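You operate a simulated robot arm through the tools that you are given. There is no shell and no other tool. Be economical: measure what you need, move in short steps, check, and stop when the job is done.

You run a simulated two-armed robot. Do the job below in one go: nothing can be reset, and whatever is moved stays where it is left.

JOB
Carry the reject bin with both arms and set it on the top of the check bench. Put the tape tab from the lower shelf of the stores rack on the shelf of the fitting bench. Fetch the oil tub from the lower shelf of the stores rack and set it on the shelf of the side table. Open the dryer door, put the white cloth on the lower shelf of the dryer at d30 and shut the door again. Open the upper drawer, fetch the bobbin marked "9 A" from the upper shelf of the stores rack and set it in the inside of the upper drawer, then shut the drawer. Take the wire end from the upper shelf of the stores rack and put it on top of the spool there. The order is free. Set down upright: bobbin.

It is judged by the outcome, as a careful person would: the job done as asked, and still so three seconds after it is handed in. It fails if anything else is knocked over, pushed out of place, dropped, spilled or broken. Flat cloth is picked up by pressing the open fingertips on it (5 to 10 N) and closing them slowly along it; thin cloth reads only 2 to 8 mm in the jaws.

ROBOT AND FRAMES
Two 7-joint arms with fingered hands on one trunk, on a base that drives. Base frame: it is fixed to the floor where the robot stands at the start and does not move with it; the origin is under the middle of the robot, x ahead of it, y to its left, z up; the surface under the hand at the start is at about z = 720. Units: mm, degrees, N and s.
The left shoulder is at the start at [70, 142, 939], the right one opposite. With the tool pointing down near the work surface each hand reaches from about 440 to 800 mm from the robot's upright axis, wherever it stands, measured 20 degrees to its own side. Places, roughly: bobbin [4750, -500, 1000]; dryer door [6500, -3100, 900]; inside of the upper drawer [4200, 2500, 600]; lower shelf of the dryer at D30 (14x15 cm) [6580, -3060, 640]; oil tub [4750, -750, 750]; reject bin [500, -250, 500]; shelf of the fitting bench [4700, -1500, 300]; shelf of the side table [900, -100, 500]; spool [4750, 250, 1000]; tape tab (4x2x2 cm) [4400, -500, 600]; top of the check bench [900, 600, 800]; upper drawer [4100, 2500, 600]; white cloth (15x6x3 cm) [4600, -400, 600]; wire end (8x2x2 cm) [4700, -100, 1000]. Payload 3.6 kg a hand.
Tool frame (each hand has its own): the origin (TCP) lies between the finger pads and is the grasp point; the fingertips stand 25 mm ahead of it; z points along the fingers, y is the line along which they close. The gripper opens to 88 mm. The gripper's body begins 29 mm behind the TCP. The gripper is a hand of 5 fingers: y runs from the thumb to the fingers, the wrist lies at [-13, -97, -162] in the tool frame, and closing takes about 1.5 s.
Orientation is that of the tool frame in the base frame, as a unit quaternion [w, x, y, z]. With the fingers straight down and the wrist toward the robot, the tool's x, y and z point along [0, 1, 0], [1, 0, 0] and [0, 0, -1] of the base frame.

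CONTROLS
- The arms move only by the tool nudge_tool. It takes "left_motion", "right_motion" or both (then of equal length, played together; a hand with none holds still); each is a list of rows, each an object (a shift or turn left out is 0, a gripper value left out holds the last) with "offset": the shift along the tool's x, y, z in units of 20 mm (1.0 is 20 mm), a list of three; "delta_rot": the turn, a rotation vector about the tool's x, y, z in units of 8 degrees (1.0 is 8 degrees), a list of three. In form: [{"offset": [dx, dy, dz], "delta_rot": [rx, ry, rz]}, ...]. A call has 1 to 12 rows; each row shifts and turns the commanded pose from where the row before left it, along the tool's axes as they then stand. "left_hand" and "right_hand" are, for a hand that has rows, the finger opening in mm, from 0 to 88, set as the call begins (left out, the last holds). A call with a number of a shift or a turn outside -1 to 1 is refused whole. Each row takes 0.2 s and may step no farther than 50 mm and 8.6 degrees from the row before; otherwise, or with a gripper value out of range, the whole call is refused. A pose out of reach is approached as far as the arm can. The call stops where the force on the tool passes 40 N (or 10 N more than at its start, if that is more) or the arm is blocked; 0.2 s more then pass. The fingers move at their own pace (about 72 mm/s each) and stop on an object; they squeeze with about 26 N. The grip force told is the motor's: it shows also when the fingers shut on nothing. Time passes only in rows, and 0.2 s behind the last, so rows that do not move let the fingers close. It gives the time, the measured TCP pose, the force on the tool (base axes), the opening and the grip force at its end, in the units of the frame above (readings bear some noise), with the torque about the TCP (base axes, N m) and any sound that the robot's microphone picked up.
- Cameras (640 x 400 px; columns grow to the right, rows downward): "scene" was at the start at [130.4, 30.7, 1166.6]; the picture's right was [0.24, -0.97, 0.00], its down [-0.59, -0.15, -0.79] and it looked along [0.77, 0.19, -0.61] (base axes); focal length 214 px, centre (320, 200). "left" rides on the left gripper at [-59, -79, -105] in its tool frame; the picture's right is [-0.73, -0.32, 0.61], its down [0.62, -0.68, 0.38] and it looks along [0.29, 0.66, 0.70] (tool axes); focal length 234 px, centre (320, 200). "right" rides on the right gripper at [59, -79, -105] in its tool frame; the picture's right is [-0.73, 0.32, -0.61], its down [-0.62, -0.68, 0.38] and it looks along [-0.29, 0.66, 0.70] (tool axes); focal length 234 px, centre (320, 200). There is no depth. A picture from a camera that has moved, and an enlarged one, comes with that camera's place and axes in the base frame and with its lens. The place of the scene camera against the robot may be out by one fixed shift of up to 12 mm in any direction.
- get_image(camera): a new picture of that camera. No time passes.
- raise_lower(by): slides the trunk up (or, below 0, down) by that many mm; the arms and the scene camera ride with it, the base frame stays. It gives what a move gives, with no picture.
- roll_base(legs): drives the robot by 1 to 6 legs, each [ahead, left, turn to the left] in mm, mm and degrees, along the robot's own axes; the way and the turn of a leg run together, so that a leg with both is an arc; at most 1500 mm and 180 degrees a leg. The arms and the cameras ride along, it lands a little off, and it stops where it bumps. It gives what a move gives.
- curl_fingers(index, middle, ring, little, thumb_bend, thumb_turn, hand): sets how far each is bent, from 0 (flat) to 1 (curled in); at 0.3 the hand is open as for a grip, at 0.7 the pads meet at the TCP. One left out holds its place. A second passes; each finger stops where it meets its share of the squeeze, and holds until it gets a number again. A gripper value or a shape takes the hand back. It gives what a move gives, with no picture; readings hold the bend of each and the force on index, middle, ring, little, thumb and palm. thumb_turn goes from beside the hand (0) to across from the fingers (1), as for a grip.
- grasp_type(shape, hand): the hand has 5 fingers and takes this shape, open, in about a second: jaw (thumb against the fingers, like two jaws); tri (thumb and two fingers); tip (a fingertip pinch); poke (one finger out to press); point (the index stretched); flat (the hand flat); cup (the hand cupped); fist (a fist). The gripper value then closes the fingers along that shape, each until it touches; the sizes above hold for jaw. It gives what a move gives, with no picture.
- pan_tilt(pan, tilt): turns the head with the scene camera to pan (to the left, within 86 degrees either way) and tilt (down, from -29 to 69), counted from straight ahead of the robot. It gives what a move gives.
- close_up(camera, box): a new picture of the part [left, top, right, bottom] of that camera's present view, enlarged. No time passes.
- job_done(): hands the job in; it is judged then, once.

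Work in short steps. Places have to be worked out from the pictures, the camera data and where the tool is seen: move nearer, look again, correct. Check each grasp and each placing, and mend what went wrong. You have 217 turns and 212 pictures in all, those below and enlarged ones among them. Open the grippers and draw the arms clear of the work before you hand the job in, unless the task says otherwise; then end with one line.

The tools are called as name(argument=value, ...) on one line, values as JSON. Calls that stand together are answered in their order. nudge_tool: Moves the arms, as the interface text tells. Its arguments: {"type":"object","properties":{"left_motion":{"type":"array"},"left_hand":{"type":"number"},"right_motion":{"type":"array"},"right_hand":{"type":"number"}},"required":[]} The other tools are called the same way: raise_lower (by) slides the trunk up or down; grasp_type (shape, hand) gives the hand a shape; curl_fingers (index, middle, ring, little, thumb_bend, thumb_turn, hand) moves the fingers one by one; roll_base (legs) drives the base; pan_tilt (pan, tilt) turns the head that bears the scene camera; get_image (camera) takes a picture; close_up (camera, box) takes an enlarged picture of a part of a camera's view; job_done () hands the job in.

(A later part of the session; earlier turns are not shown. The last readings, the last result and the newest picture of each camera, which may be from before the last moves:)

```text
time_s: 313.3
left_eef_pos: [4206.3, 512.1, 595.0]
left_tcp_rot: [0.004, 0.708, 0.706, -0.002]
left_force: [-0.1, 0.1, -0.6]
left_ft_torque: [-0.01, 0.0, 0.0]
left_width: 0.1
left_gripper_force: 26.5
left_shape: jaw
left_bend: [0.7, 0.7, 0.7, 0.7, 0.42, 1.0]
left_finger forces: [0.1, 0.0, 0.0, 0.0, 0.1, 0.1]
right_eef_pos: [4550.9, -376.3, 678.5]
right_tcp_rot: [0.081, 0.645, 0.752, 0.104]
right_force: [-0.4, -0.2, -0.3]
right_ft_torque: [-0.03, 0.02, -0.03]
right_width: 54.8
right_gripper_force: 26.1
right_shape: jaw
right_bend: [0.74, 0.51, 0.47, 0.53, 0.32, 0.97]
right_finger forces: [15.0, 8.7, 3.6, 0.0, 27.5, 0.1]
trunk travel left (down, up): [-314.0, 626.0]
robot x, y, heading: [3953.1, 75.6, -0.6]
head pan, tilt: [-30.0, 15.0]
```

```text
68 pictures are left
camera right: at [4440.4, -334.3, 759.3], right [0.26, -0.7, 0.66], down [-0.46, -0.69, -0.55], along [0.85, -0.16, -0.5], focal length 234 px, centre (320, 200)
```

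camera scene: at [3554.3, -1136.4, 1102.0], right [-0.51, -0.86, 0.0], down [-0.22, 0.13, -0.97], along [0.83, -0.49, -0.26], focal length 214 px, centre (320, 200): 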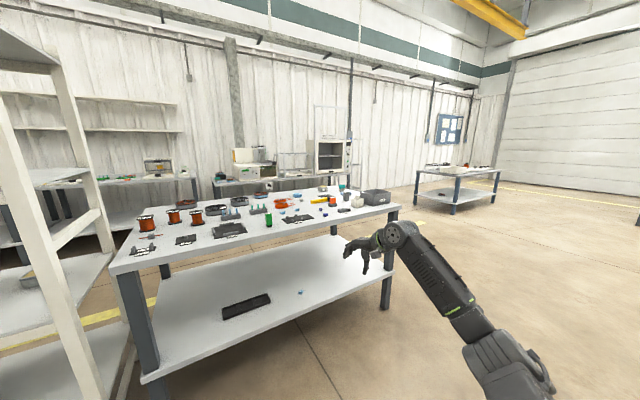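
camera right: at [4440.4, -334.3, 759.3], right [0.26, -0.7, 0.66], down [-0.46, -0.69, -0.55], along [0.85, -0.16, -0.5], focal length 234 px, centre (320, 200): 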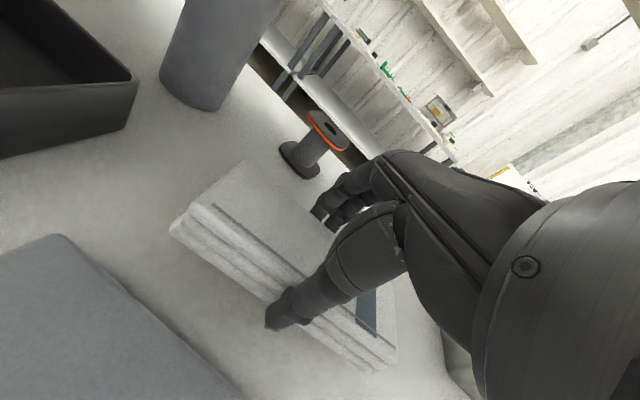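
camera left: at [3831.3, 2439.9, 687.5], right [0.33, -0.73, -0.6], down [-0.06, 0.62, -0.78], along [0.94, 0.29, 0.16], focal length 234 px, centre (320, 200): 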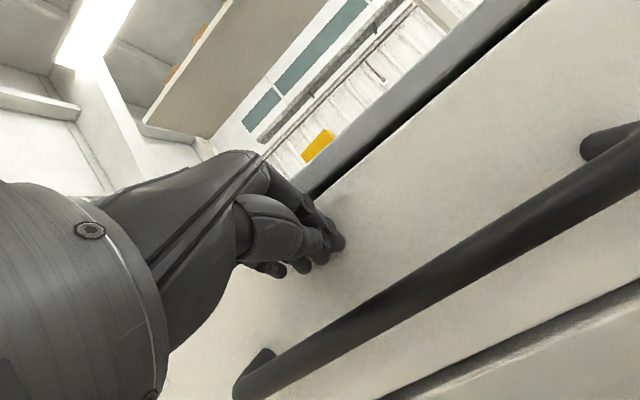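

The cloth is held (55 mm) and lifts cleanly. I raise a bit more, back out, and drive round the fitting bench toward the dryer.

raise_lower(by=35)

roll_base(legs=[[-560, 0, 0], [0, -1490, 0], [0, -1490, 0]])

raise_lower(by=200)

pan_tilt(pan=0, tilt=20)

get_image(camera="scene")

```text
time_s: 314.1
left_eef_pos: [4206.2, 512.9, 628.6]
left_tcp_rot: [0.004, 0.709, 0.706, -0.002]
left_force: [-0.2, -0.3, 0.2]
left_ft_torque: [0.0, -0.01, 0.05]
left_width: 0.0
left_gripper_force: 26.1
left_shape: jaw
left_bend: [0.7, 0.7, 0.7, 0.7, 0.42, 1.0]
left_finger forces: [0.1, 0.0, 0.0, 0.0, 0.0, 0.1]
right_eef_pos: [4550.2, -375.7, 714.6]
right_tcp_rot: [0.081, 0.647, 0.751, 0.104]
right_force: [1.0, -0.2, -0.4]
right_ft_torque: [0.01, 0.0, 0.05]
right_width: 54.7
right_gripper_force: 26.5
right_shape: jaw
right_bend: [0.74, 0.51, 0.47, 0.53, 0.32, 0.97]
right_finger forces: [15.1, 8.7, 3.6, 0.0, 27.5, 0.0]
trunk travel left (down, up): [-349.0, 591.0]
robot x, y, heading: [3952.8, 77.4, -0.2]
head pan, tilt: [-30.0, 15.0]
```

```text
time_s: 331.2
left_eef_pos: [3656.9, -2440.7, 629.1]
left_tcp_rot: [0.004, 0.697, 0.717, -0.001]
left_force: [-0.2, 1.1, -0.2]
left_ft_torque: [0.02, -0.02, 0.01]
left_width: 0.1
left_gripper_force: 25.7
left_shape: jaw
left_bend: [0.7, 0.7, 0.7, 0.7, 0.42, 1.0]
left_finger forces: [0.0, 0.0, 0.1, 0.0, 0.0, 0.1]
right_eef_pos: [4031.7, -3316.2, 713.7]
right_tcp_rot: [0.08, 0.633, 0.763, 0.106]
right_force: [-0.8, -0.1, -0.7]
right_ft_torque: [0.01, 0.0, 0.01]
right_width: 54.7
right_gripper_force: 26.1
right_shape: jaw
right_bend: [0.74, 0.51, 0.47, 0.53, 0.32, 0.97]
right_finger forces: [15.0, 8.7, 3.6, 0.1, 27.4, 0.1]
trunk travel left (down, up): [-349.0, 591.0]
robot x, y, heading: [3418.1, -2888.0, 1.8]
head pan, tilt: [-30.0, 15.0]
```

```text
time_s: 333.4
left_eef_pos: [3657.6, -2439.6, 827.9]
left_tcp_rot: [0.004, 0.696, 0.718, -0.001]
left_force: [0.6, -0.5, -0.5]
left_ft_torque: [-0.01, 0.01, 0.0]
left_width: 0.1
left_gripper_force: 25.7
left_shape: jaw
left_bend: [0.7, 0.7, 0.7, 0.7, 0.42, 1.0]
left_finger forces: [0.1, 0.0, 0.0, 0.0, 0.0, 0.1]
right_eef_pos: [4032.2, -3317.3, 914.0]
right_tcp_rot: [0.08, 0.633, 0.763, 0.105]
right_force: [0.1, -0.9, -0.6]
right_ft_torque: [0.02, -0.03, -0.01]
right_width: 54.8
right_gripper_force: 25.8
right_shape: jaw
right_bend: [0.74, 0.51, 0.47, 0.53, 0.32, 0.97]
right_finger forces: [15.1, 8.7, 3.7, 0.0, 27.4, 0.0]
trunk travel left (down, up): [-549.0, 391.0]
robot x, y, heading: [3419.8, -2884.6, 1.8]
head pan, tilt: [-30.0, 15.0]
```

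```text
time_s: 334.3
left_eef_pos: [3658.4, -2441.0, 827.9]
left_tcp_rot: [0.004, 0.697, 0.717, -0.001]
left_force: [0.0, -0.2, -0.6]
left_ft_torque: [0.01, 0.0, -0.01]
left_width: 0.0
left_gripper_force: 26.1
left_shape: jaw
left_bend: [0.7, 0.7, 0.7, 0.7, 0.42, 1.0]
left_finger forces: [0.0, 0.1, 0.1, 0.0, 0.1, 0.0]
right_eef_pos: [4032.4, -3317.3, 914.2]
right_tcp_rot: [0.079, 0.633, 0.763, 0.105]
right_force: [0.2, -0.8, -0.2]
right_ft_torque: [-0.03, 0.01, 0.03]
right_width: 54.8
right_gripper_force: 26.0
right_shape: jaw
right_bend: [0.74, 0.51, 0.47, 0.53, 0.32, 0.97]
right_finger forces: [15.1, 8.7, 3.6, 0.0, 27.4, 0.0]
trunk travel left (down, up): [-549.0, 391.0]
robot x, y, heading: [3420.3, -2888.7, 1.7]
head pan, tilt: [0.0, 20.0]
```

```text
67 pictures are left
camera scene: at [3558.9, -2871.6, 1268.9], right [0.03, -1.0, 0.0], down [-0.34, -0.01, -0.94], along [0.94, 0.03, -0.34], focal length 214 px, centre (320, 200)
```

scene: 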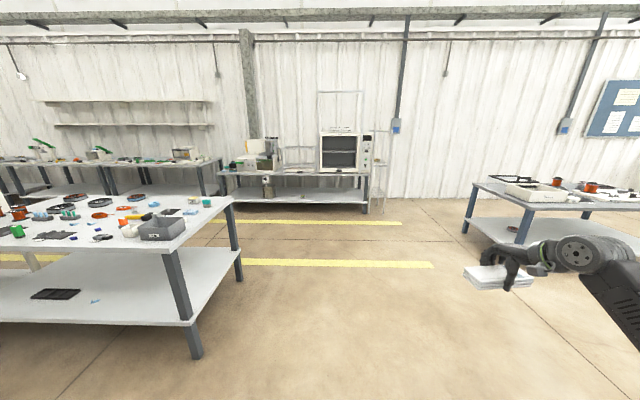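

The way to the dryer is clear. I fix the heading and drive 1750 mm ahead.

roll_base(legs=[[0, 0, -1.7], [1000, -150, 0], [750, 0, 0]])

close_up(camera="scene", box=[200, 60, 440, 260])

```text
time_s: 343.7
left_eef_pos: [5434.9, -2598.6, 828.8]
left_tcp_rot: [0.003, 0.707, 0.707, -0.002]
left_force: [0.0, -0.4, 0.0]
left_ft_torque: [-0.01, 0.0, -0.01]
left_width: 0.0
left_gripper_force: 26.4
left_shape: jaw
left_bend: [0.7, 0.7, 0.7, 0.7, 0.42, 1.0]
left_finger forces: [0.0, 0.1, 0.0, 0.0, 0.1, 0.0]
right_eef_pos: [5782.5, -3486.3, 914.3]
right_tcp_rot: [0.082, 0.645, 0.753, 0.104]
right_force: [-0.2, -0.2, -0.8]
right_ft_torque: [0.02, 0.02, 0.02]
right_width: 55.0
right_gripper_force: 26.3
right_shape: jaw
right_bend: [0.74, 0.51, 0.47, 0.53, 0.32, 0.97]
right_finger forces: [15.1, 8.6, 3.6, 0.0, 27.5, 0.0]
trunk travel left (down, up): [-549.0, 391.0]
robot x, y, heading: [5181.7, -3032.3, -0.1]
head pan, tilt: [0.0, 20.0]
```

```text
2.00 times, centred on (320, 160) of scene
camera zoom: at [5322.4, -3026.3, 1268.8], right [0.0, -1.0, 0.0], down [-0.34, 0.0, -0.94], along [0.94, 0.0, -0.34], focal length 429 px, centre (320, 280)
```

zoom: 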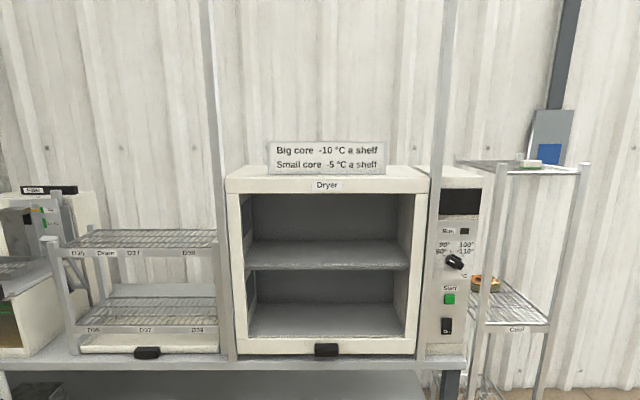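

The dryer has a framed glass door with a black handle at the bottom centre. I zoom in on handle, hinges and inside.

close_up(camera="scene", box=[275, 140, 375, 245])

```text
3.81 times, centred on (325, 192) of scene
camera zoom: at [5322.4, -3026.3, 1268.8], right [0.0, -1.0, 0.0], down [-0.34, 0.0, -0.94], along [0.94, 0.0, -0.34], focal length 817 px, centre (301, 229)
```

zoom: 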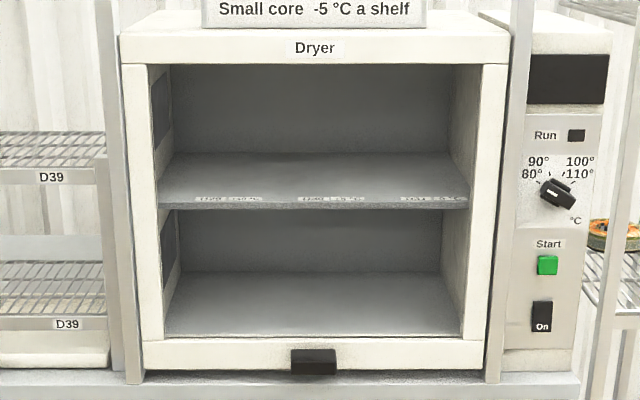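

It looks like a door panel lifted by its bottom handle (tall guide posts either side). I bring the left hand forward, tilted, and turned 90° to pinch the handle from its sides.

nudge_tool(left_motion=[{"offset": [-0.8, 0.95, 0.3]}, {"offset": [-0.8, 0.95, 0.3]}, {"offset": [-0.8, 0.95, 0.3]}, {"offset": [-0.8, 0.95, 0.3]}, {"offset": [-0.8, 0.95, 0.3]}, {"offset": [-0.8, 0.95, 0.3]}, {"offset": [-0.8, 0.95, 0.3]}, {"offset": [-0.8, 0.95, 0.3]}, {"offset": [-0.8, 0.95, 0.3]}, {"offset": [-0.8, 0.95, 0.3]}, {"offset": [-0.8, 0.95, 0.3]}, {"offset": [-0.8, 0.95, 0.3]}], left_hand=88)

nudge_tool(left_motion=[{"offset": [-0.6, 0.9, 0]}, {"offset": [-0.6, 0.9, 0]}, {"offset": [-0.6, 0.9, 0]}, {"offset": [-0.6, 0.9, 0]}, {"delta_rot": [-1, 0, 0]}, {"delta_rot": [-1, 0, 0]}, {"delta_rot": [-1, 0, 0]}, {"delta_rot": [-1, 0, 0]}, {"delta_rot": [-1, 0, 0]}, {"delta_rot": [-1, 0, 0]}, {"delta_rot": [-1, 0, 0]}, {"delta_rot": [-1, 0, 0]}])

nudge_tool(left_motion=[{"delta_rot": [0, 0, 0.9375]}, {"delta_rot": [0, 0, 0.9375]}, {"delta_rot": [0, 0, 0.9375]}, {"delta_rot": [0, 0, 0.9375]}, {"delta_rot": [0, 0, 0.9375]}, {"delta_rot": [0, 0, 0.9375]}, {"delta_rot": [0, 0, 0.9375]}, {"delta_rot": [0, 0, 0.9375]}, {"delta_rot": [0, 0, 0.9375]}, {"delta_rot": [0, 0, 0.9375]}, {"delta_rot": [0, 0, 0.9375]}, {"delta_rot": [0, 0, 0.9375]}])

get_image(camera="scene")

```text
time_s: 346.3
left_eef_pos: [5662.7, -2791.1, 759.1]
left_tcp_rot: [0.003, 0.708, 0.706, 0.0]
left_force: [-0.1, 0.3, -0.3]
left_ft_torque: [0.01, 0.03, 0.0]
left_width: 87.9
left_gripper_force: 0.1
left_shape: jaw
left_bend: [0.3, 0.3, 0.3, 0.3, 0.3, 0.98]
left_finger forces: [0.0, 0.0, 0.0, 0.1, 0.0, 0.0]
right_eef_pos: [5781.1, -3486.2, 912.3]
right_tcp_rot: [0.081, 0.645, 0.753, 0.104]
right_force: [-0.7, 0.2, 0.0]
right_ft_torque: [0.02, -0.01, 0.0]
right_width: 54.9
right_gripper_force: 26.3
right_shape: jaw
right_bend: [0.74, 0.51, 0.47, 0.53, 0.32, 0.97]
right_finger forces: [15.1, 8.7, 3.6, 0.0, 27.5, 0.1]
trunk travel left (down, up): [-549.0, 391.0]
robot x, y, heading: [5181.4, -3034.8, -0.3]
head pan, tilt: [0.0, 20.0]
```

```text
time_s: 348.9
left_eef_pos: [5734.1, -2838.1, 759.5]
left_tcp_rot: [0.376, 0.598, 0.601, 0.375]
left_force: [0.1, 0.5, -0.7]
left_ft_torque: [-0.02, 0.03, -0.02]
left_width: 87.8
left_gripper_force: 0.0
left_shape: jaw
left_bend: [0.3, 0.3, 0.3, 0.3, 0.3, 0.98]
left_finger forces: [0.0, 0.0, 0.1, 0.0, 0.0, 0.0]
right_eef_pos: [5781.4, -3488.3, 913.1]
right_tcp_rot: [0.081, 0.645, 0.752, 0.104]
right_force: [0.2, -0.3, -0.8]
right_ft_torque: [0.0, -0.01, -0.02]
right_width: 54.4
right_gripper_force: 25.9
right_shape: jaw
right_bend: [0.74, 0.51, 0.47, 0.53, 0.32, 0.97]
right_finger forces: [15.0, 8.7, 3.6, 0.0, 27.5, 0.1]
trunk travel left (down, up): [-549.0, 391.0]
robot x, y, heading: [5181.9, -3038.8, -0.2]
head pan, tilt: [0.0, 20.0]
```

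```text
time_s: 351.5
left_eef_pos: [5733.3, -2839.3, 760.2]
left_tcp_rot: [0.002, 0.847, 0.0, 0.532]
left_force: [0.6, 0.1, -0.5]
left_ft_torque: [-0.03, -0.04, -0.02]
left_width: 87.9
left_gripper_force: 0.0
left_shape: jaw
left_bend: [0.3, 0.3, 0.3, 0.3, 0.3, 0.98]
left_finger forces: [0.1, 0.1, 0.0, 0.0, 0.1, 0.1]
right_eef_pos: [5781.1, -3486.3, 914.0]
right_tcp_rot: [0.081, 0.645, 0.753, 0.104]
right_force: [-0.7, -0.7, -0.5]
right_ft_torque: [-0.01, 0.03, 0.01]
right_width: 54.7
right_gripper_force: 26.0
right_shape: jaw
right_bend: [0.74, 0.51, 0.47, 0.53, 0.32, 0.97]
right_finger forces: [15.1, 8.7, 3.6, 0.1, 27.4, 0.0]
trunk travel left (down, up): [-549.0, 391.0]
robot x, y, heading: [5185.9, -3034.5, -0.1]
head pan, tilt: [0.0, 20.0]
```

```text
64 pictures are left
camera scene: at [5322.3, -3026.7, 1268.8], right [0.0, -1.0, 0.0], down [-0.34, 0.0, -0.94], along [0.94, 0.0, -0.34], focal length 214 px, centre (320, 200)
```

scene: 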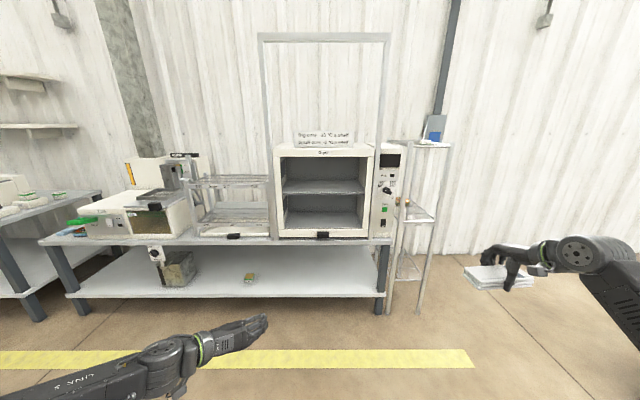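

A tall frame confirms a vertically sliding door. I shift right, lower to handle height and approach to about 190 mm, then look with the left camera.

roll_base(legs=[[0, -208, 0], [560, 0, 0]])

raise_lower(by=-110)

get_image(camera="left")

get_image(camera="scene")

```text
time_s: 355.9
left_eef_pos: [6293.7, -3057.5, 760.5]
left_tcp_rot: [0.005, 0.847, -0.002, 0.531]
left_force: [0.3, 0.5, -0.4]
left_ft_torque: [0.0, 0.0, 0.04]
left_width: 87.9
left_gripper_force: 0.0
left_shape: jaw
left_bend: [0.3, 0.3, 0.3, 0.3, 0.3, 0.98]
left_finger forces: [0.0, 0.0, 0.0, 0.1, 0.1, 0.1]
right_eef_pos: [6336.1, -3705.2, 914.2]
right_tcp_rot: [0.081, 0.648, 0.75, 0.103]
right_force: [0.6, 1.1, -1.1]
right_ft_torque: [0.01, 0.01, 0.01]
right_width: 54.6
right_gripper_force: 26.1
right_shape: jaw
right_bend: [0.74, 0.51, 0.47, 0.53, 0.32, 0.97]
right_finger forces: [15.1, 8.8, 3.7, 0.1, 27.4, 0.0]
trunk travel left (down, up): [-549.0, 391.0]
robot x, y, heading: [5740.6, -3246.9, -0.5]
head pan, tilt: [0.0, 20.0]
```

```text
time_s: 357.3
left_eef_pos: [6292.2, -3059.1, 649.4]
left_tcp_rot: [0.005, 0.847, -0.001, 0.532]
left_force: [0.0, 0.2, -0.3]
left_ft_torque: [0.03, -0.02, -0.01]
left_width: 87.5
left_gripper_force: 0.0
left_shape: jaw
left_bend: [0.3, 0.3, 0.3, 0.3, 0.3, 0.98]
left_finger forces: [0.0, 0.0, 0.1, 0.0, 0.0, 0.1]
right_eef_pos: [6335.2, -3704.9, 803.7]
right_tcp_rot: [0.082, 0.648, 0.75, 0.103]
right_force: [-0.3, 0.4, -0.4]
right_ft_torque: [0.0, 0.01, 0.01]
right_width: 54.8
right_gripper_force: 26.4
right_shape: jaw
right_bend: [0.74, 0.51, 0.47, 0.53, 0.32, 0.97]
right_finger forces: [15.1, 8.7, 3.5, 0.1, 27.4, 0.0]
trunk travel left (down, up): [-439.0, 501.0]
robot x, y, heading: [5735.8, -3251.9, -0.5]
head pan, tilt: [0.0, 20.0]
```

```text
63 pictures are left
camera left: at [6173.3, -2979.8, 641.8], right [0.23, 0.32, -0.92], down [0.62, 0.68, 0.39], along [0.75, -0.66, -0.04], focal length 234 px, centre (320, 200)
```

left: 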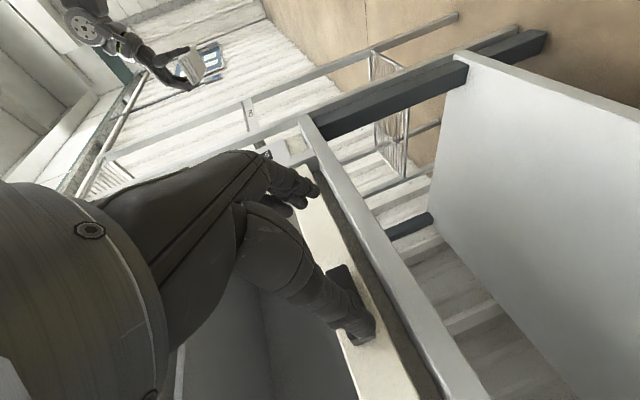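

```text
62 pictures are left
camera scene: at [5879.7, -3242.3, 1158.9], right [-0.01, -1.0, 0.0], down [-0.34, 0.0, -0.94], along [0.94, -0.01, -0.34], focal length 214 px, centre (320, 200)
```

scene: 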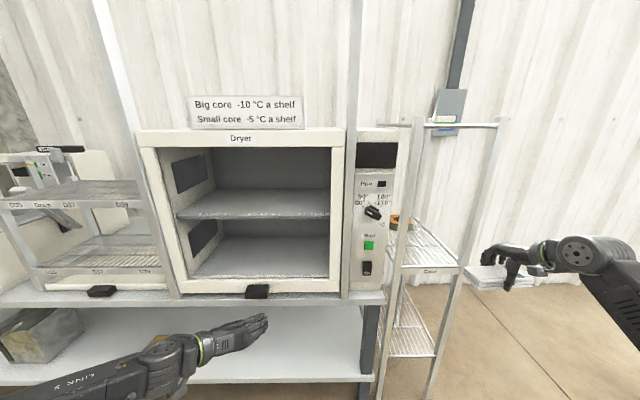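

Triangulated: handle centre ≈(6408,−3053,≈655), ~70 mm wide. I raise 8 mm, shift 6 mm left, and advance 80 mm.

raise_lower(by=8)

roll_base(legs=[[75, 7, 0.4]])

get_image(camera="left")

close_up(camera="scene", box=[180, 220, 320, 360])

```text
time_s: 357.9
left_eef_pos: [6293.2, -3057.5, 657.3]
left_tcp_rot: [0.005, 0.847, -0.001, 0.531]
left_force: [0.1, 0.4, 0.1]
left_ft_torque: [0.01, -0.03, 0.0]
left_width: 87.9
left_gripper_force: 0.1
left_shape: jaw
left_bend: [0.3, 0.3, 0.3, 0.3, 0.3, 0.98]
left_finger forces: [0.1, 0.0, 0.0, 0.0, 0.1, 0.0]
right_eef_pos: [6335.5, -3705.4, 812.2]
right_tcp_rot: [0.081, 0.648, 0.75, 0.103]
right_force: [-0.5, 0.4, 0.5]
right_ft_torque: [0.03, 0.03, 0.0]
right_width: 54.6
right_gripper_force: 26.2
right_shape: jaw
right_bend: [0.74, 0.51, 0.47, 0.53, 0.32, 0.97]
right_finger forces: [15.1, 8.7, 3.7, 0.1, 27.3, 0.1]
trunk travel left (down, up): [-447.0, 493.0]
robot x, y, heading: [5740.6, -3249.9, -0.3]
head pan, tilt: [0.0, 20.0]
```

```text
time_s: 358.9
left_eef_pos: [6366.8, -3047.4, 658.8]
left_tcp_rot: [0.003, 0.847, 0.001, 0.532]
left_force: [-0.2, -0.7, 0.2]
left_ft_torque: [-0.05, -0.03, 0.01]
left_width: 88.3
left_gripper_force: 0.1
left_shape: jaw
left_bend: [0.3, 0.3, 0.3, 0.3, 0.3, 0.98]
left_finger forces: [0.0, 0.1, 0.0, 0.1, 0.0, 0.0]
right_eef_pos: [6413.2, -3693.9, 812.2]
right_tcp_rot: [0.081, 0.645, 0.752, 0.104]
right_force: [-10.9, 0.7, -3.3]
right_ft_torque: [0.06, -0.13, -0.22]
right_width: 53.9
right_gripper_force: 26.2
right_shape: jaw
right_bend: [0.74, 0.52, 0.56, 0.53, 0.32, 0.94]
right_finger forces: [13.9, 7.2, 20.1, 0.0, 29.5, 0.1]
trunk travel left (down, up): [-447.0, 493.0]
robot x, y, heading: [5815.2, -3244.0, 0.1]
head pan, tilt: [0.0, 20.0]
```

```text
61 pictures are left
camera left: at [6246.0, -2970.2, 650.3], right [0.23, 0.32, -0.92], down [0.62, 0.68, 0.39], along [0.75, -0.66, -0.04], focal length 234 px, centre (320, 200)
```

left: 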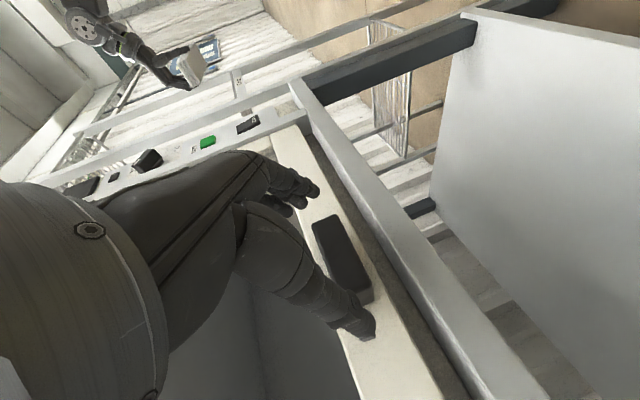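

```text
2.86 times, centred on (250, 290) of scene
camera zoom: at [5953.7, -3234.8, 1167.0], right [0.0, -1.0, 0.0], down [-0.34, 0.0, -0.94], along [0.94, 0.0, -0.34], focal length 613 px, centre (520, -57)
```

zoom: 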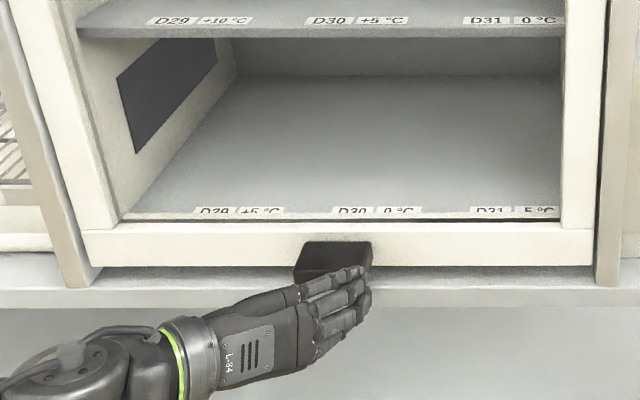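

The right hand's ring finger is pressing the "Cool" rack; I retract it at once. Labels show D30 in the middle of the lower shelf, centred at y≈−3090.

nudge_tool(right_motion=[{"offset": [0, -1, 0]}, {"offset": [0, -1, 0]}, {"offset": [0, -1, 0]}, {"offset": [0, -1, 0]}, {"offset": [0, -1, 0]}, {"offset": [0, -1, 0]}, {"offset": [0, -1, 0]}])

roll_base(legs=[[0, -10, 0], [26, 0, 0]])

nudge_tool(left_motion=[{}, {}, {}, {}, {}, {}, {}, {}], left_hand=0)

get_image(camera="left")

get_image(camera="scene")

```text
time_s: 360.6
left_eef_pos: [6366.4, -3048.8, 657.4]
left_tcp_rot: [0.003, 0.847, 0.0, 0.531]
left_force: [-0.1, 0.5, -0.3]
left_ft_torque: [0.05, 0.02, 0.0]
left_width: 88.0
left_gripper_force: 0.0
left_shape: jaw
left_bend: [0.3, 0.3, 0.3, 0.3, 0.3, 0.98]
left_finger forces: [0.1, 0.0, 0.0, 0.0, 0.1, 0.0]
right_eef_pos: [6279.5, -3714.8, 775.9]
right_tcp_rot: [0.081, 0.645, 0.753, 0.102]
right_force: [0.3, 0.6, 0.0]
right_ft_torque: [0.03, -0.02, 0.04]
right_width: 54.3
right_gripper_force: 25.6
right_shape: jaw
right_bend: [0.74, 0.52, 0.5, 0.53, 0.33, 0.95]
right_finger forces: [15.4, 8.5, 4.1, 0.1, 27.9, 0.0]
trunk travel left (down, up): [-447.0, 493.0]
robot x, y, heading: [5814.9, -3246.7, -0.2]
head pan, tilt: [0.0, 20.0]
```

```text
time_s: 361.7
left_eef_pos: [6394.3, -3056.8, 657.5]
left_tcp_rot: [0.002, 0.847, 0.002, 0.531]
left_force: [-0.3, -0.3, -0.6]
left_ft_torque: [-0.02, 0.0, -0.01]
left_width: 88.1
left_gripper_force: 0.2
left_shape: jaw
left_bend: [0.3, 0.3, 0.3, 0.3, 0.3, 0.98]
left_finger forces: [0.0, 0.1, 0.1, 0.0, 0.0, 0.0]
right_eef_pos: [6307.1, -3723.6, 773.8]
right_tcp_rot: [0.08, 0.645, 0.753, 0.104]
right_force: [0.9, -0.8, -0.4]
right_ft_torque: [-0.03, 0.02, 0.0]
right_width: 54.1
right_gripper_force: 25.6
right_shape: jaw
right_bend: [0.74, 0.52, 0.5, 0.53, 0.33, 0.95]
right_finger forces: [15.4, 8.4, 4.2, 0.0, 27.9, 0.0]
trunk travel left (down, up): [-447.0, 493.0]
robot x, y, heading: [5840.4, -3259.0, 0.0]
head pan, tilt: [0.0, 20.0]
```

```text
time_s: 363.5
left_eef_pos: [6392.2, -3057.2, 657.4]
left_tcp_rot: [0.003, 0.847, 0.001, 0.531]
left_force: [-2.2, 5.2, 0.0]
left_ft_torque: [0.0, 0.03, -0.01]
left_width: 64.6
left_gripper_force: 26.0
left_shape: jaw
left_bend: [0.27, 0.36, 0.37, 0.44, 0.54, 0.99]
left_finger forces: [12.4, 6.7, 0.0, 0.0, 24.5, 0.0]
right_eef_pos: [6306.8, -3724.0, 775.6]
right_tcp_rot: [0.081, 0.645, 0.753, 0.104]
right_force: [0.0, 0.5, -0.4]
right_ft_torque: [0.0, -0.01, -0.01]
right_width: 54.3
right_gripper_force: 26.4
right_shape: jaw
right_bend: [0.74, 0.52, 0.5, 0.53, 0.33, 0.95]
right_finger forces: [15.4, 8.3, 4.1, 0.0, 27.9, 0.0]
trunk travel left (down, up): [-447.0, 493.0]
robot x, y, heading: [5839.0, -3252.5, 0.0]
head pan, tilt: [0.0, 20.0]
```

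```text
59 pictures are left
camera left: at [6272.5, -2979.8, 649.6], right [0.23, 0.32, -0.92], down [0.62, 0.68, 0.39], along [0.75, -0.66, -0.04], focal length 234 px, centre (320, 200)
```

left: 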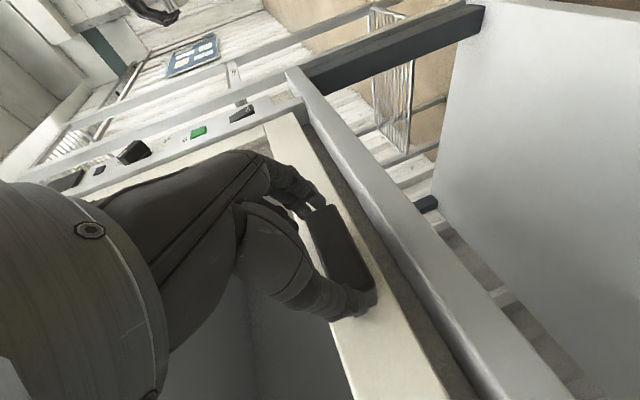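

```text
58 pictures are left
camera scene: at [5980.8, -3244.0, 1166.9], right [0.0, -1.0, 0.0], down [-0.34, 0.0, -0.94], along [0.94, 0.0, -0.34], focal length 214 px, centre (320, 200)
```

scene: 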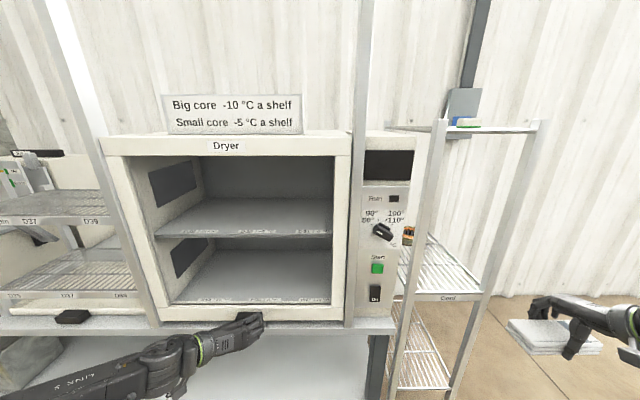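

The handle is gripped (65 mm). I raise the trunk 80 mm and see whether the door slides up.

raise_lower(by=80)

get_image(camera="scene")

```text
time_s: 364.7
left_eef_pos: [6392.4, -3058.0, 738.5]
left_tcp_rot: [0.003, 0.847, 0.002, 0.532]
left_force: [-3.4, 5.1, 0.0]
left_ft_torque: [0.08, 0.02, 0.0]
left_width: 64.7
left_gripper_force: 26.9
left_shape: jaw
left_bend: [0.27, 0.36, 0.37, 0.44, 0.54, 0.99]
left_finger forces: [12.5, 6.7, 0.0, 0.0, 24.1, 0.1]
right_eef_pos: [6306.6, -3722.3, 856.2]
right_tcp_rot: [0.082, 0.645, 0.752, 0.103]
right_force: [0.4, 0.8, -0.6]
right_ft_torque: [-0.01, -0.02, 0.03]
right_width: 54.1
right_gripper_force: 25.6
right_shape: jaw
right_bend: [0.74, 0.52, 0.5, 0.53, 0.33, 0.95]
right_finger forces: [15.4, 8.4, 4.2, 0.0, 28.0, 0.0]
trunk travel left (down, up): [-527.0, 413.0]
robot x, y, heading: [5838.0, -3252.7, -0.1]
head pan, tilt: [0.0, 20.0]
```

```text
57 pictures are left
camera scene: at [5980.6, -3243.9, 1247.0], right [0.0, -1.0, 0.0], down [-0.34, 0.0, -0.94], along [0.94, 0.0, -0.34], focal length 214 px, centre (320, 200)
```

scene: 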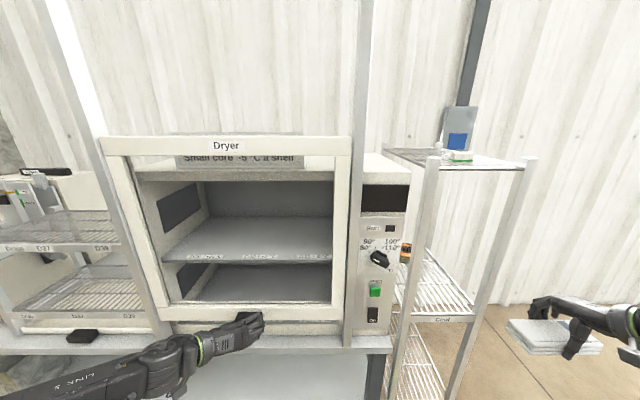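

The door slides up with little force. I raise another 290 mm.

raise_lower(by=290)

get_image(camera="scene")

```text
time_s: 367.6
left_eef_pos: [6392.2, -3056.9, 1028.2]
left_tcp_rot: [0.004, 0.847, 0.001, 0.532]
left_force: [-1.5, 2.5, -2.2]
left_ft_torque: [0.07, 0.09, -0.13]
left_width: 64.7
left_gripper_force: 26.0
left_shape: jaw
left_bend: [0.27, 0.36, 0.37, 0.44, 0.54, 0.99]
left_finger forces: [13.0, 7.4, 0.1, 0.0, 23.2, 0.0]
right_eef_pos: [6305.9, -3723.8, 1145.4]
right_tcp_rot: [0.08, 0.645, 0.753, 0.103]
right_force: [-0.1, 0.8, -0.5]
right_ft_torque: [-0.03, 0.0, -0.03]
right_width: 54.2
right_gripper_force: 25.8
right_shape: jaw
right_bend: [0.74, 0.52, 0.5, 0.53, 0.33, 0.95]
right_finger forces: [15.4, 8.4, 4.2, 0.0, 28.0, 0.0]
trunk travel left (down, up): [-817.0, 123.0]
robot x, y, heading: [5842.1, -3252.6, -0.4]
head pan, tilt: [0.0, 20.0]
```

```text
56 pictures are left
camera scene: at [5980.8, -3243.7, 1536.9], right [0.0, -1.0, 0.0], down [-0.34, 0.0, -0.94], along [0.94, 0.0, -0.34], focal length 214 px, centre (320, 200)
```

scene: 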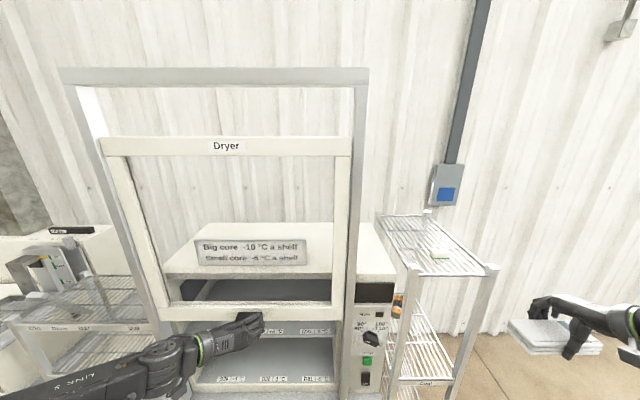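

The door is up 370 mm and takes almost no holding force. I open the left hand and check that it stays.

nudge_tool(left_motion=[{}, {}, {}, {}], left_hand=80)

get_image(camera="scene")

```text
time_s: 368.6
left_eef_pos: [6393.0, -3057.5, 1027.7]
left_tcp_rot: [0.003, 0.847, 0.001, 0.531]
left_force: [0.5, 0.0, -0.4]
left_ft_torque: [0.02, -0.03, 0.02]
left_width: 80.0
left_gripper_force: 0.0
left_shape: jaw
left_bend: [0.31, 0.32, 0.3, 0.31, 0.32, 0.98]
left_finger forces: [0.0, 0.0, 0.0, 0.0, 0.0, 0.0]
right_eef_pos: [6306.3, -3724.8, 1145.5]
right_tcp_rot: [0.08, 0.645, 0.753, 0.103]
right_force: [0.3, 0.8, -1.1]
right_ft_torque: [-0.01, 0.0, -0.02]
right_width: 54.5
right_gripper_force: 26.0
right_shape: jaw
right_bend: [0.74, 0.52, 0.5, 0.53, 0.33, 0.95]
right_finger forces: [15.4, 8.4, 4.2, 0.0, 28.1, 0.0]
trunk travel left (down, up): [-817.0, 123.0]
robot x, y, heading: [5843.7, -3252.7, 0.0]
head pan, tilt: [0.0, 20.0]
```

```text
55 pictures are left
camera scene: at [5980.9, -3244.8, 1536.9], right [0.0, -1.0, 0.0], down [-0.34, 0.0, -0.94], along [0.94, 0.0, -0.34], focal length 214 px, centre (320, 200)
```

scene: 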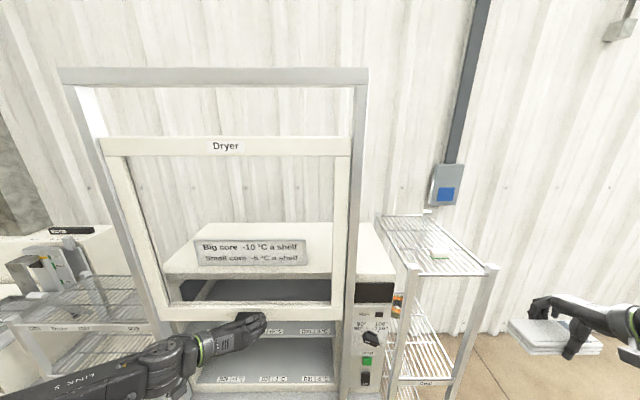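

The door stays up. I back away 230 mm, retract the left hand, and tilt and extend the right hand with the cloth.

roll_base(legs=[[-260, 0, 0]])

nudge_tool(left_motion=[{"offset": [0, -0.9, -1]}, {"offset": [0, -0.9, -1]}, {"offset": [0, -0.9, -1]}, {"offset": [0, -0.9, -1]}, {"offset": [0, -0.9, -1]}, {"offset": [0, -0.9, -1]}, {"offset": [0, -0.9, -1]}, {"offset": [0, -0.9, -1]}, {"offset": [0, -0.9, -1]}, {"offset": [0, -0.9, -1]}, {"offset": [0, -0.9, -1]}, {"offset": [0, -0.9, -1]}], right_motion=[{"delta_rot": [-1, 0, 0]}, {"delta_rot": [-1, 0, 0]}, {"delta_rot": [-1, 0, 0]}, {"offset": [0, 0.77, 0.64]}, {"offset": [0, 0.77, 0.64]}, {"offset": [0, 0.77, 0.64]}, {"offset": [0, 0.77, 0.64]}, {"offset": [0, 0.77, 0.64]}, {"offset": [0, 0.77, 0.64]}, {"offset": [0, 0.77, 0.64]}, {"offset": [0, 0.77, 0.64]}, {}])

get_image(camera="scene")

```text
time_s: 370.5
left_eef_pos: [6131.5, -3055.7, 1027.2]
left_tcp_rot: [0.003, 0.847, 0.002, 0.531]
left_force: [0.3, 0.1, -0.1]
left_ft_torque: [0.01, -0.01, 0.01]
left_width: 79.8
left_gripper_force: 0.0
left_shape: jaw
left_bend: [0.31, 0.32, 0.3, 0.31, 0.32, 0.98]
left_finger forces: [0.0, 0.1, 0.0, 0.0, 0.0, 0.0]
right_eef_pos: [6045.9, -3723.8, 1144.9]
right_tcp_rot: [0.081, 0.645, 0.753, 0.103]
right_force: [0.1, 0.5, -0.1]
right_ft_torque: [-0.02, -0.04, -0.03]
right_width: 54.2
right_gripper_force: 25.8
right_shape: jaw
right_bend: [0.74, 0.52, 0.5, 0.53, 0.33, 0.95]
right_finger forces: [15.5, 8.4, 4.2, 0.1, 28.1, 0.0]
trunk travel left (down, up): [-817.0, 123.0]
robot x, y, heading: [5579.6, -3254.3, 0.0]
head pan, tilt: [0.0, 20.0]
```

```text
time_s: 373.1
left_eef_pos: [5912.3, -2837.0, 1131.7]
left_tcp_rot: [0.003, 0.847, 0.002, 0.532]
left_force: [-0.6, 0.1, -0.9]
left_ft_torque: [-0.02, 0.03, 0.03]
left_width: 80.0
left_gripper_force: 0.0
left_shape: jaw
left_bend: [0.31, 0.32, 0.3, 0.31, 0.32, 0.98]
left_finger forces: [0.2, 0.0, 0.0, 0.1, 0.1, 0.0]
right_eef_pos: [6202.0, -3698.2, 1145.8]
right_tcp_rot: [0.213, 0.614, 0.715, 0.258]
right_force: [-0.4, 0.4, -0.1]
right_ft_torque: [-0.01, -0.02, -0.01]
right_width: 54.3
right_gripper_force: 26.0
right_shape: jaw
right_bend: [0.74, 0.52, 0.5, 0.53, 0.33, 0.95]
right_finger forces: [15.4, 8.4, 4.2, 0.1, 28.1, 0.0]
trunk travel left (down, up): [-817.0, 123.0]
robot x, y, heading: [5579.7, -3256.8, 0.2]
head pan, tilt: [0.0, 20.0]
```

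```text
54 pictures are left
camera scene: at [5716.8, -3244.5, 1537.0], right [0.0, -1.0, 0.0], down [-0.34, 0.0, -0.94], along [0.94, 0.0, -0.34], focal length 214 px, centre (320, 200)
```

scene: 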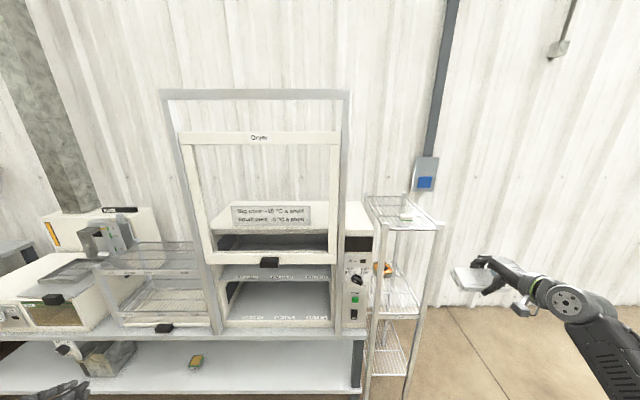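

I zoom in to triangulate the lower shelf's D30 label now that the door is open.

close_up(camera="scene", box=[200, 230, 350, 340])

nudge_tool(right_motion=[{"delta_rot": [0, -0.41, 0.47]}, {"delta_rot": [0, -0.41, 0.47]}])

```text
3.64 times, centred on (275, 285) of scene
camera zoom: at [5716.8, -3244.5, 1537.0], right [0.0, -1.0, 0.0], down [-0.34, 0.0, -0.94], along [0.94, 0.0, -0.34], focal length 780 px, centre (484, -109)
```

zoom: 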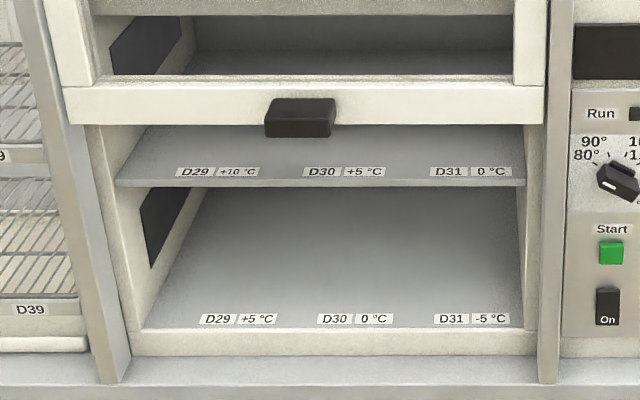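

```text
time_s: 373.7
left_eef_pos: [5915.2, -2836.2, 1131.0]
left_tcp_rot: [0.004, 0.847, 0.002, 0.531]
left_force: [0.6, -0.1, -0.4]
left_ft_torque: [-0.01, 0.02, 0.03]
left_width: 80.0
left_gripper_force: 0.1
left_shape: jaw
left_bend: [0.31, 0.32, 0.3, 0.31, 0.32, 0.98]
left_finger forces: [0.0, 0.0, 0.1, 0.0, 0.1, 0.1]
right_eef_pos: [6201.4, -3698.7, 1144.5]
right_tcp_rot: [0.238, 0.674, 0.659, 0.235]
right_force: [1.2, 0.0, 0.0]
right_ft_torque: [0.01, -0.03, -0.05]
right_width: 54.1
right_gripper_force: 25.8
right_shape: jaw
right_bend: [0.74, 0.52, 0.5, 0.53, 0.33, 0.95]
right_finger forces: [15.4, 8.4, 4.1, 0.0, 28.1, 0.0]
trunk travel left (down, up): [-817.0, 123.0]
robot x, y, heading: [5576.2, -3254.0, 0.2]
head pan, tilt: [0.0, 20.0]
```

Lower shelf is at z≈648, its front at x≈6495; D30's centre is about (6570,−3073). I strafe left 620 mm, lower the trunk, and check before entering.

roll_base(legs=[[0, 622, 0]])

raise_lower(by=-400)

pan_tilt(pan=-30, tilt=25)

get_image(camera="scene")

get_image(camera="right")

```text
time_s: 377.2
left_eef_pos: [5910.8, -2210.2, 1132.2]
left_tcp_rot: [0.001, 0.847, 0.003, 0.532]
left_force: [0.4, 0.2, 0.2]
left_ft_torque: [0.0, -0.03, -0.02]
left_width: 79.8
left_gripper_force: 0.1
left_shape: jaw
left_bend: [0.31, 0.32, 0.3, 0.31, 0.32, 0.98]
left_finger forces: [0.0, 0.0, 0.0, 0.1, 0.0, 0.1]
right_eef_pos: [6204.0, -3069.4, 1144.9]
right_tcp_rot: [0.235, 0.672, 0.662, 0.236]
right_force: [-0.8, 0.5, -0.5]
right_ft_torque: [-0.01, 0.0, 0.0]
right_width: 54.2
right_gripper_force: 26.0
right_shape: jaw
right_bend: [0.74, 0.52, 0.5, 0.53, 0.33, 0.95]
right_finger forces: [15.4, 8.4, 4.1, 0.0, 28.1, 0.0]
trunk travel left (down, up): [-817.0, 123.0]
robot x, y, heading: [5575.4, -2628.9, 0.1]
head pan, tilt: [0.0, 20.0]
```

```text
time_s: 381.0
left_eef_pos: [5909.9, -2209.5, 732.0]
left_tcp_rot: [0.003, 0.847, 0.003, 0.532]
left_force: [0.1, 0.4, 0.6]
left_ft_torque: [-0.03, 0.0, -0.03]
left_width: 79.8
left_gripper_force: 0.0
left_shape: jaw
left_bend: [0.31, 0.32, 0.3, 0.31, 0.32, 0.98]
left_finger forces: [0.0, 0.0, 0.0, 0.1, 0.1, 0.0]
right_eef_pos: [6204.7, -3069.0, 744.3]
right_tcp_rot: [0.236, 0.672, 0.662, 0.235]
right_force: [0.4, -0.5, -0.8]
right_ft_torque: [0.0, -0.04, 0.02]
right_width: 54.2
right_gripper_force: 26.2
right_shape: jaw
right_bend: [0.74, 0.52, 0.5, 0.53, 0.33, 0.95]
right_finger forces: [15.3, 8.4, 4.2, 0.0, 28.1, 0.1]
trunk travel left (down, up): [-417.0, 523.0]
robot x, y, heading: [5575.6, -2628.2, 0.2]
head pan, tilt: [0.0, 20.0]
```

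```text
time_s: 382.0
left_eef_pos: [5911.6, -2209.7, 730.7]
left_tcp_rot: [0.001, 0.847, 0.003, 0.531]
left_force: [-0.2, 0.3, -0.5]
left_ft_torque: [-0.03, -0.02, 0.0]
left_width: 79.9
left_gripper_force: 0.1
left_shape: jaw
left_bend: [0.31, 0.32, 0.3, 0.31, 0.32, 0.98]
left_finger forces: [0.1, 0.0, 0.1, 0.0, 0.1, 0.0]
right_eef_pos: [6204.1, -3069.8, 744.3]
right_tcp_rot: [0.236, 0.671, 0.662, 0.235]
right_force: [-0.1, 0.1, -0.4]
right_ft_torque: [0.01, 0.01, -0.04]
right_width: 54.0
right_gripper_force: 25.9
right_shape: jaw
right_bend: [0.74, 0.52, 0.5, 0.53, 0.33, 0.95]
right_finger forces: [15.4, 8.4, 4.1, 0.0, 28.1, 0.1]
trunk travel left (down, up): [-417.0, 523.0]
robot x, y, heading: [5579.0, -2627.0, 0.1]
head pan, tilt: [-30.0, 25.0]
```

```text
52 pictures are left
camera scene: at [5704.2, -2663.1, 1128.8], right [-0.5, -0.87, 0.0], down [-0.37, 0.21, -0.91], along [0.79, -0.45, -0.42], focal length 214 px, centre (320, 200)
```

scene: 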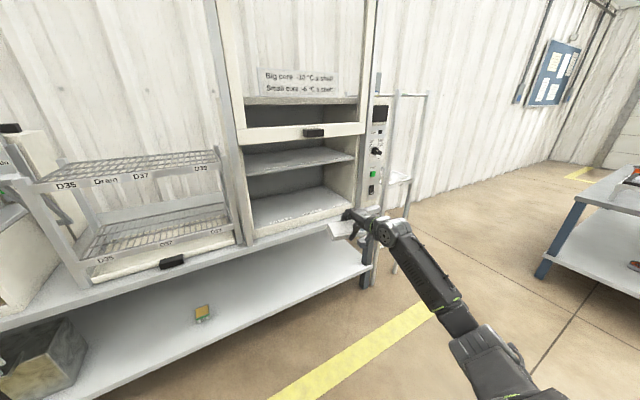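

```text
51 pictures are left
camera right: at [6077.3, -3008.0, 774.9], right [-0.14, -0.73, 0.67], down [-0.3, -0.62, -0.73], along [0.94, -0.3, -0.13], focal length 234 px, centre (320, 200)
```

right: 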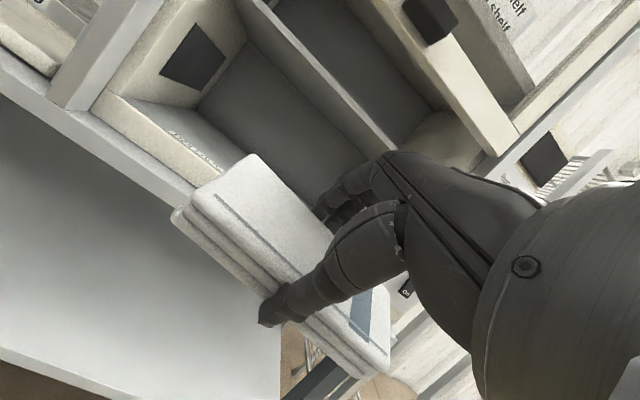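

Second view confirms (front x≈6494, z≈648). I drive the cloth in 345 mm between the shelves.

raise_lower(by=-10)

roll_base(legs=[[200, 0, 0], [150, 0, 0]])

get_image(camera="right")

get_image(camera="scene")

```text
time_s: 382.6
left_eef_pos: [5912.1, -2209.2, 722.1]
left_tcp_rot: [0.001, 0.847, 0.002, 0.532]
left_force: [0.0, 0.4, 1.1]
left_ft_torque: [-0.02, 0.01, -0.01]
left_width: 80.0
left_gripper_force: 0.0
left_shape: jaw
left_bend: [0.31, 0.32, 0.3, 0.31, 0.32, 0.98]
left_finger forces: [0.1, 0.0, 0.1, 0.1, 0.0, 0.0]
right_eef_pos: [6203.3, -3069.3, 733.1]
right_tcp_rot: [0.237, 0.672, 0.661, 0.236]
right_force: [0.6, -0.2, -0.8]
right_ft_torque: [-0.01, 0.01, -0.01]
right_width: 54.0
right_gripper_force: 25.9
right_shape: jaw
right_bend: [0.74, 0.52, 0.5, 0.53, 0.33, 0.95]
right_finger forces: [15.4, 8.4, 4.1, 0.0, 28.1, 0.1]
trunk travel left (down, up): [-407.0, 533.0]
robot x, y, heading: [5576.8, -2627.1, -0.1]
head pan, tilt: [-30.0, 25.0]
```

```text
time_s: 385.1
left_eef_pos: [6265.1, -2210.0, 721.2]
left_tcp_rot: [0.002, 0.847, 0.002, 0.532]
left_force: [0.9, 0.7, 0.0]
left_ft_torque: [0.03, 0.02, 0.02]
left_width: 80.1
left_gripper_force: 0.2
left_shape: jaw
left_bend: [0.31, 0.32, 0.3, 0.31, 0.32, 0.98]
left_finger forces: [0.1, 0.0, 0.1, 0.0, 0.0, 0.1]
right_eef_pos: [6556.6, -3068.8, 732.4]
right_tcp_rot: [0.235, 0.672, 0.661, 0.235]
right_force: [0.1, 0.0, -0.2]
right_ft_torque: [-0.01, -0.01, -0.01]
right_width: 54.3
right_gripper_force: 25.6
right_shape: jaw
right_bend: [0.74, 0.52, 0.5, 0.53, 0.33, 0.95]
right_finger forces: [15.5, 8.4, 4.1, 0.0, 28.2, 0.0]
trunk travel left (down, up): [-407.0, 533.0]
robot x, y, heading: [5930.7, -2623.1, 0.0]
head pan, tilt: [-30.0, 25.0]
```

```text
50 pictures are left
camera right: at [6429.7, -3008.4, 764.3], right [-0.14, -0.73, 0.67], down [-0.3, -0.62, -0.73], along [0.94, -0.3, -0.13], focal length 234 px, centre (320, 200)
```

right: 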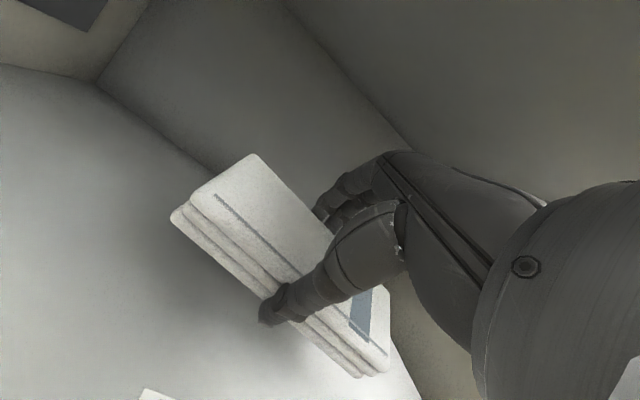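

```text
49 pictures are left
camera scene: at [6057.6, -2662.7, 1118.6], right [-0.5, -0.87, 0.0], down [-0.37, 0.21, -0.91], along [0.79, -0.45, -0.42], focal length 214 px, centre (320, 200)
```

scene: 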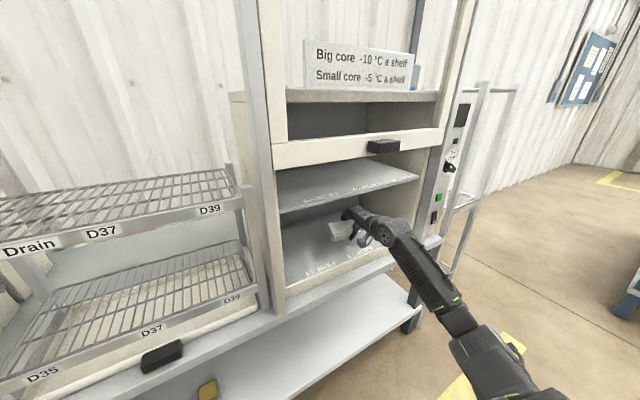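

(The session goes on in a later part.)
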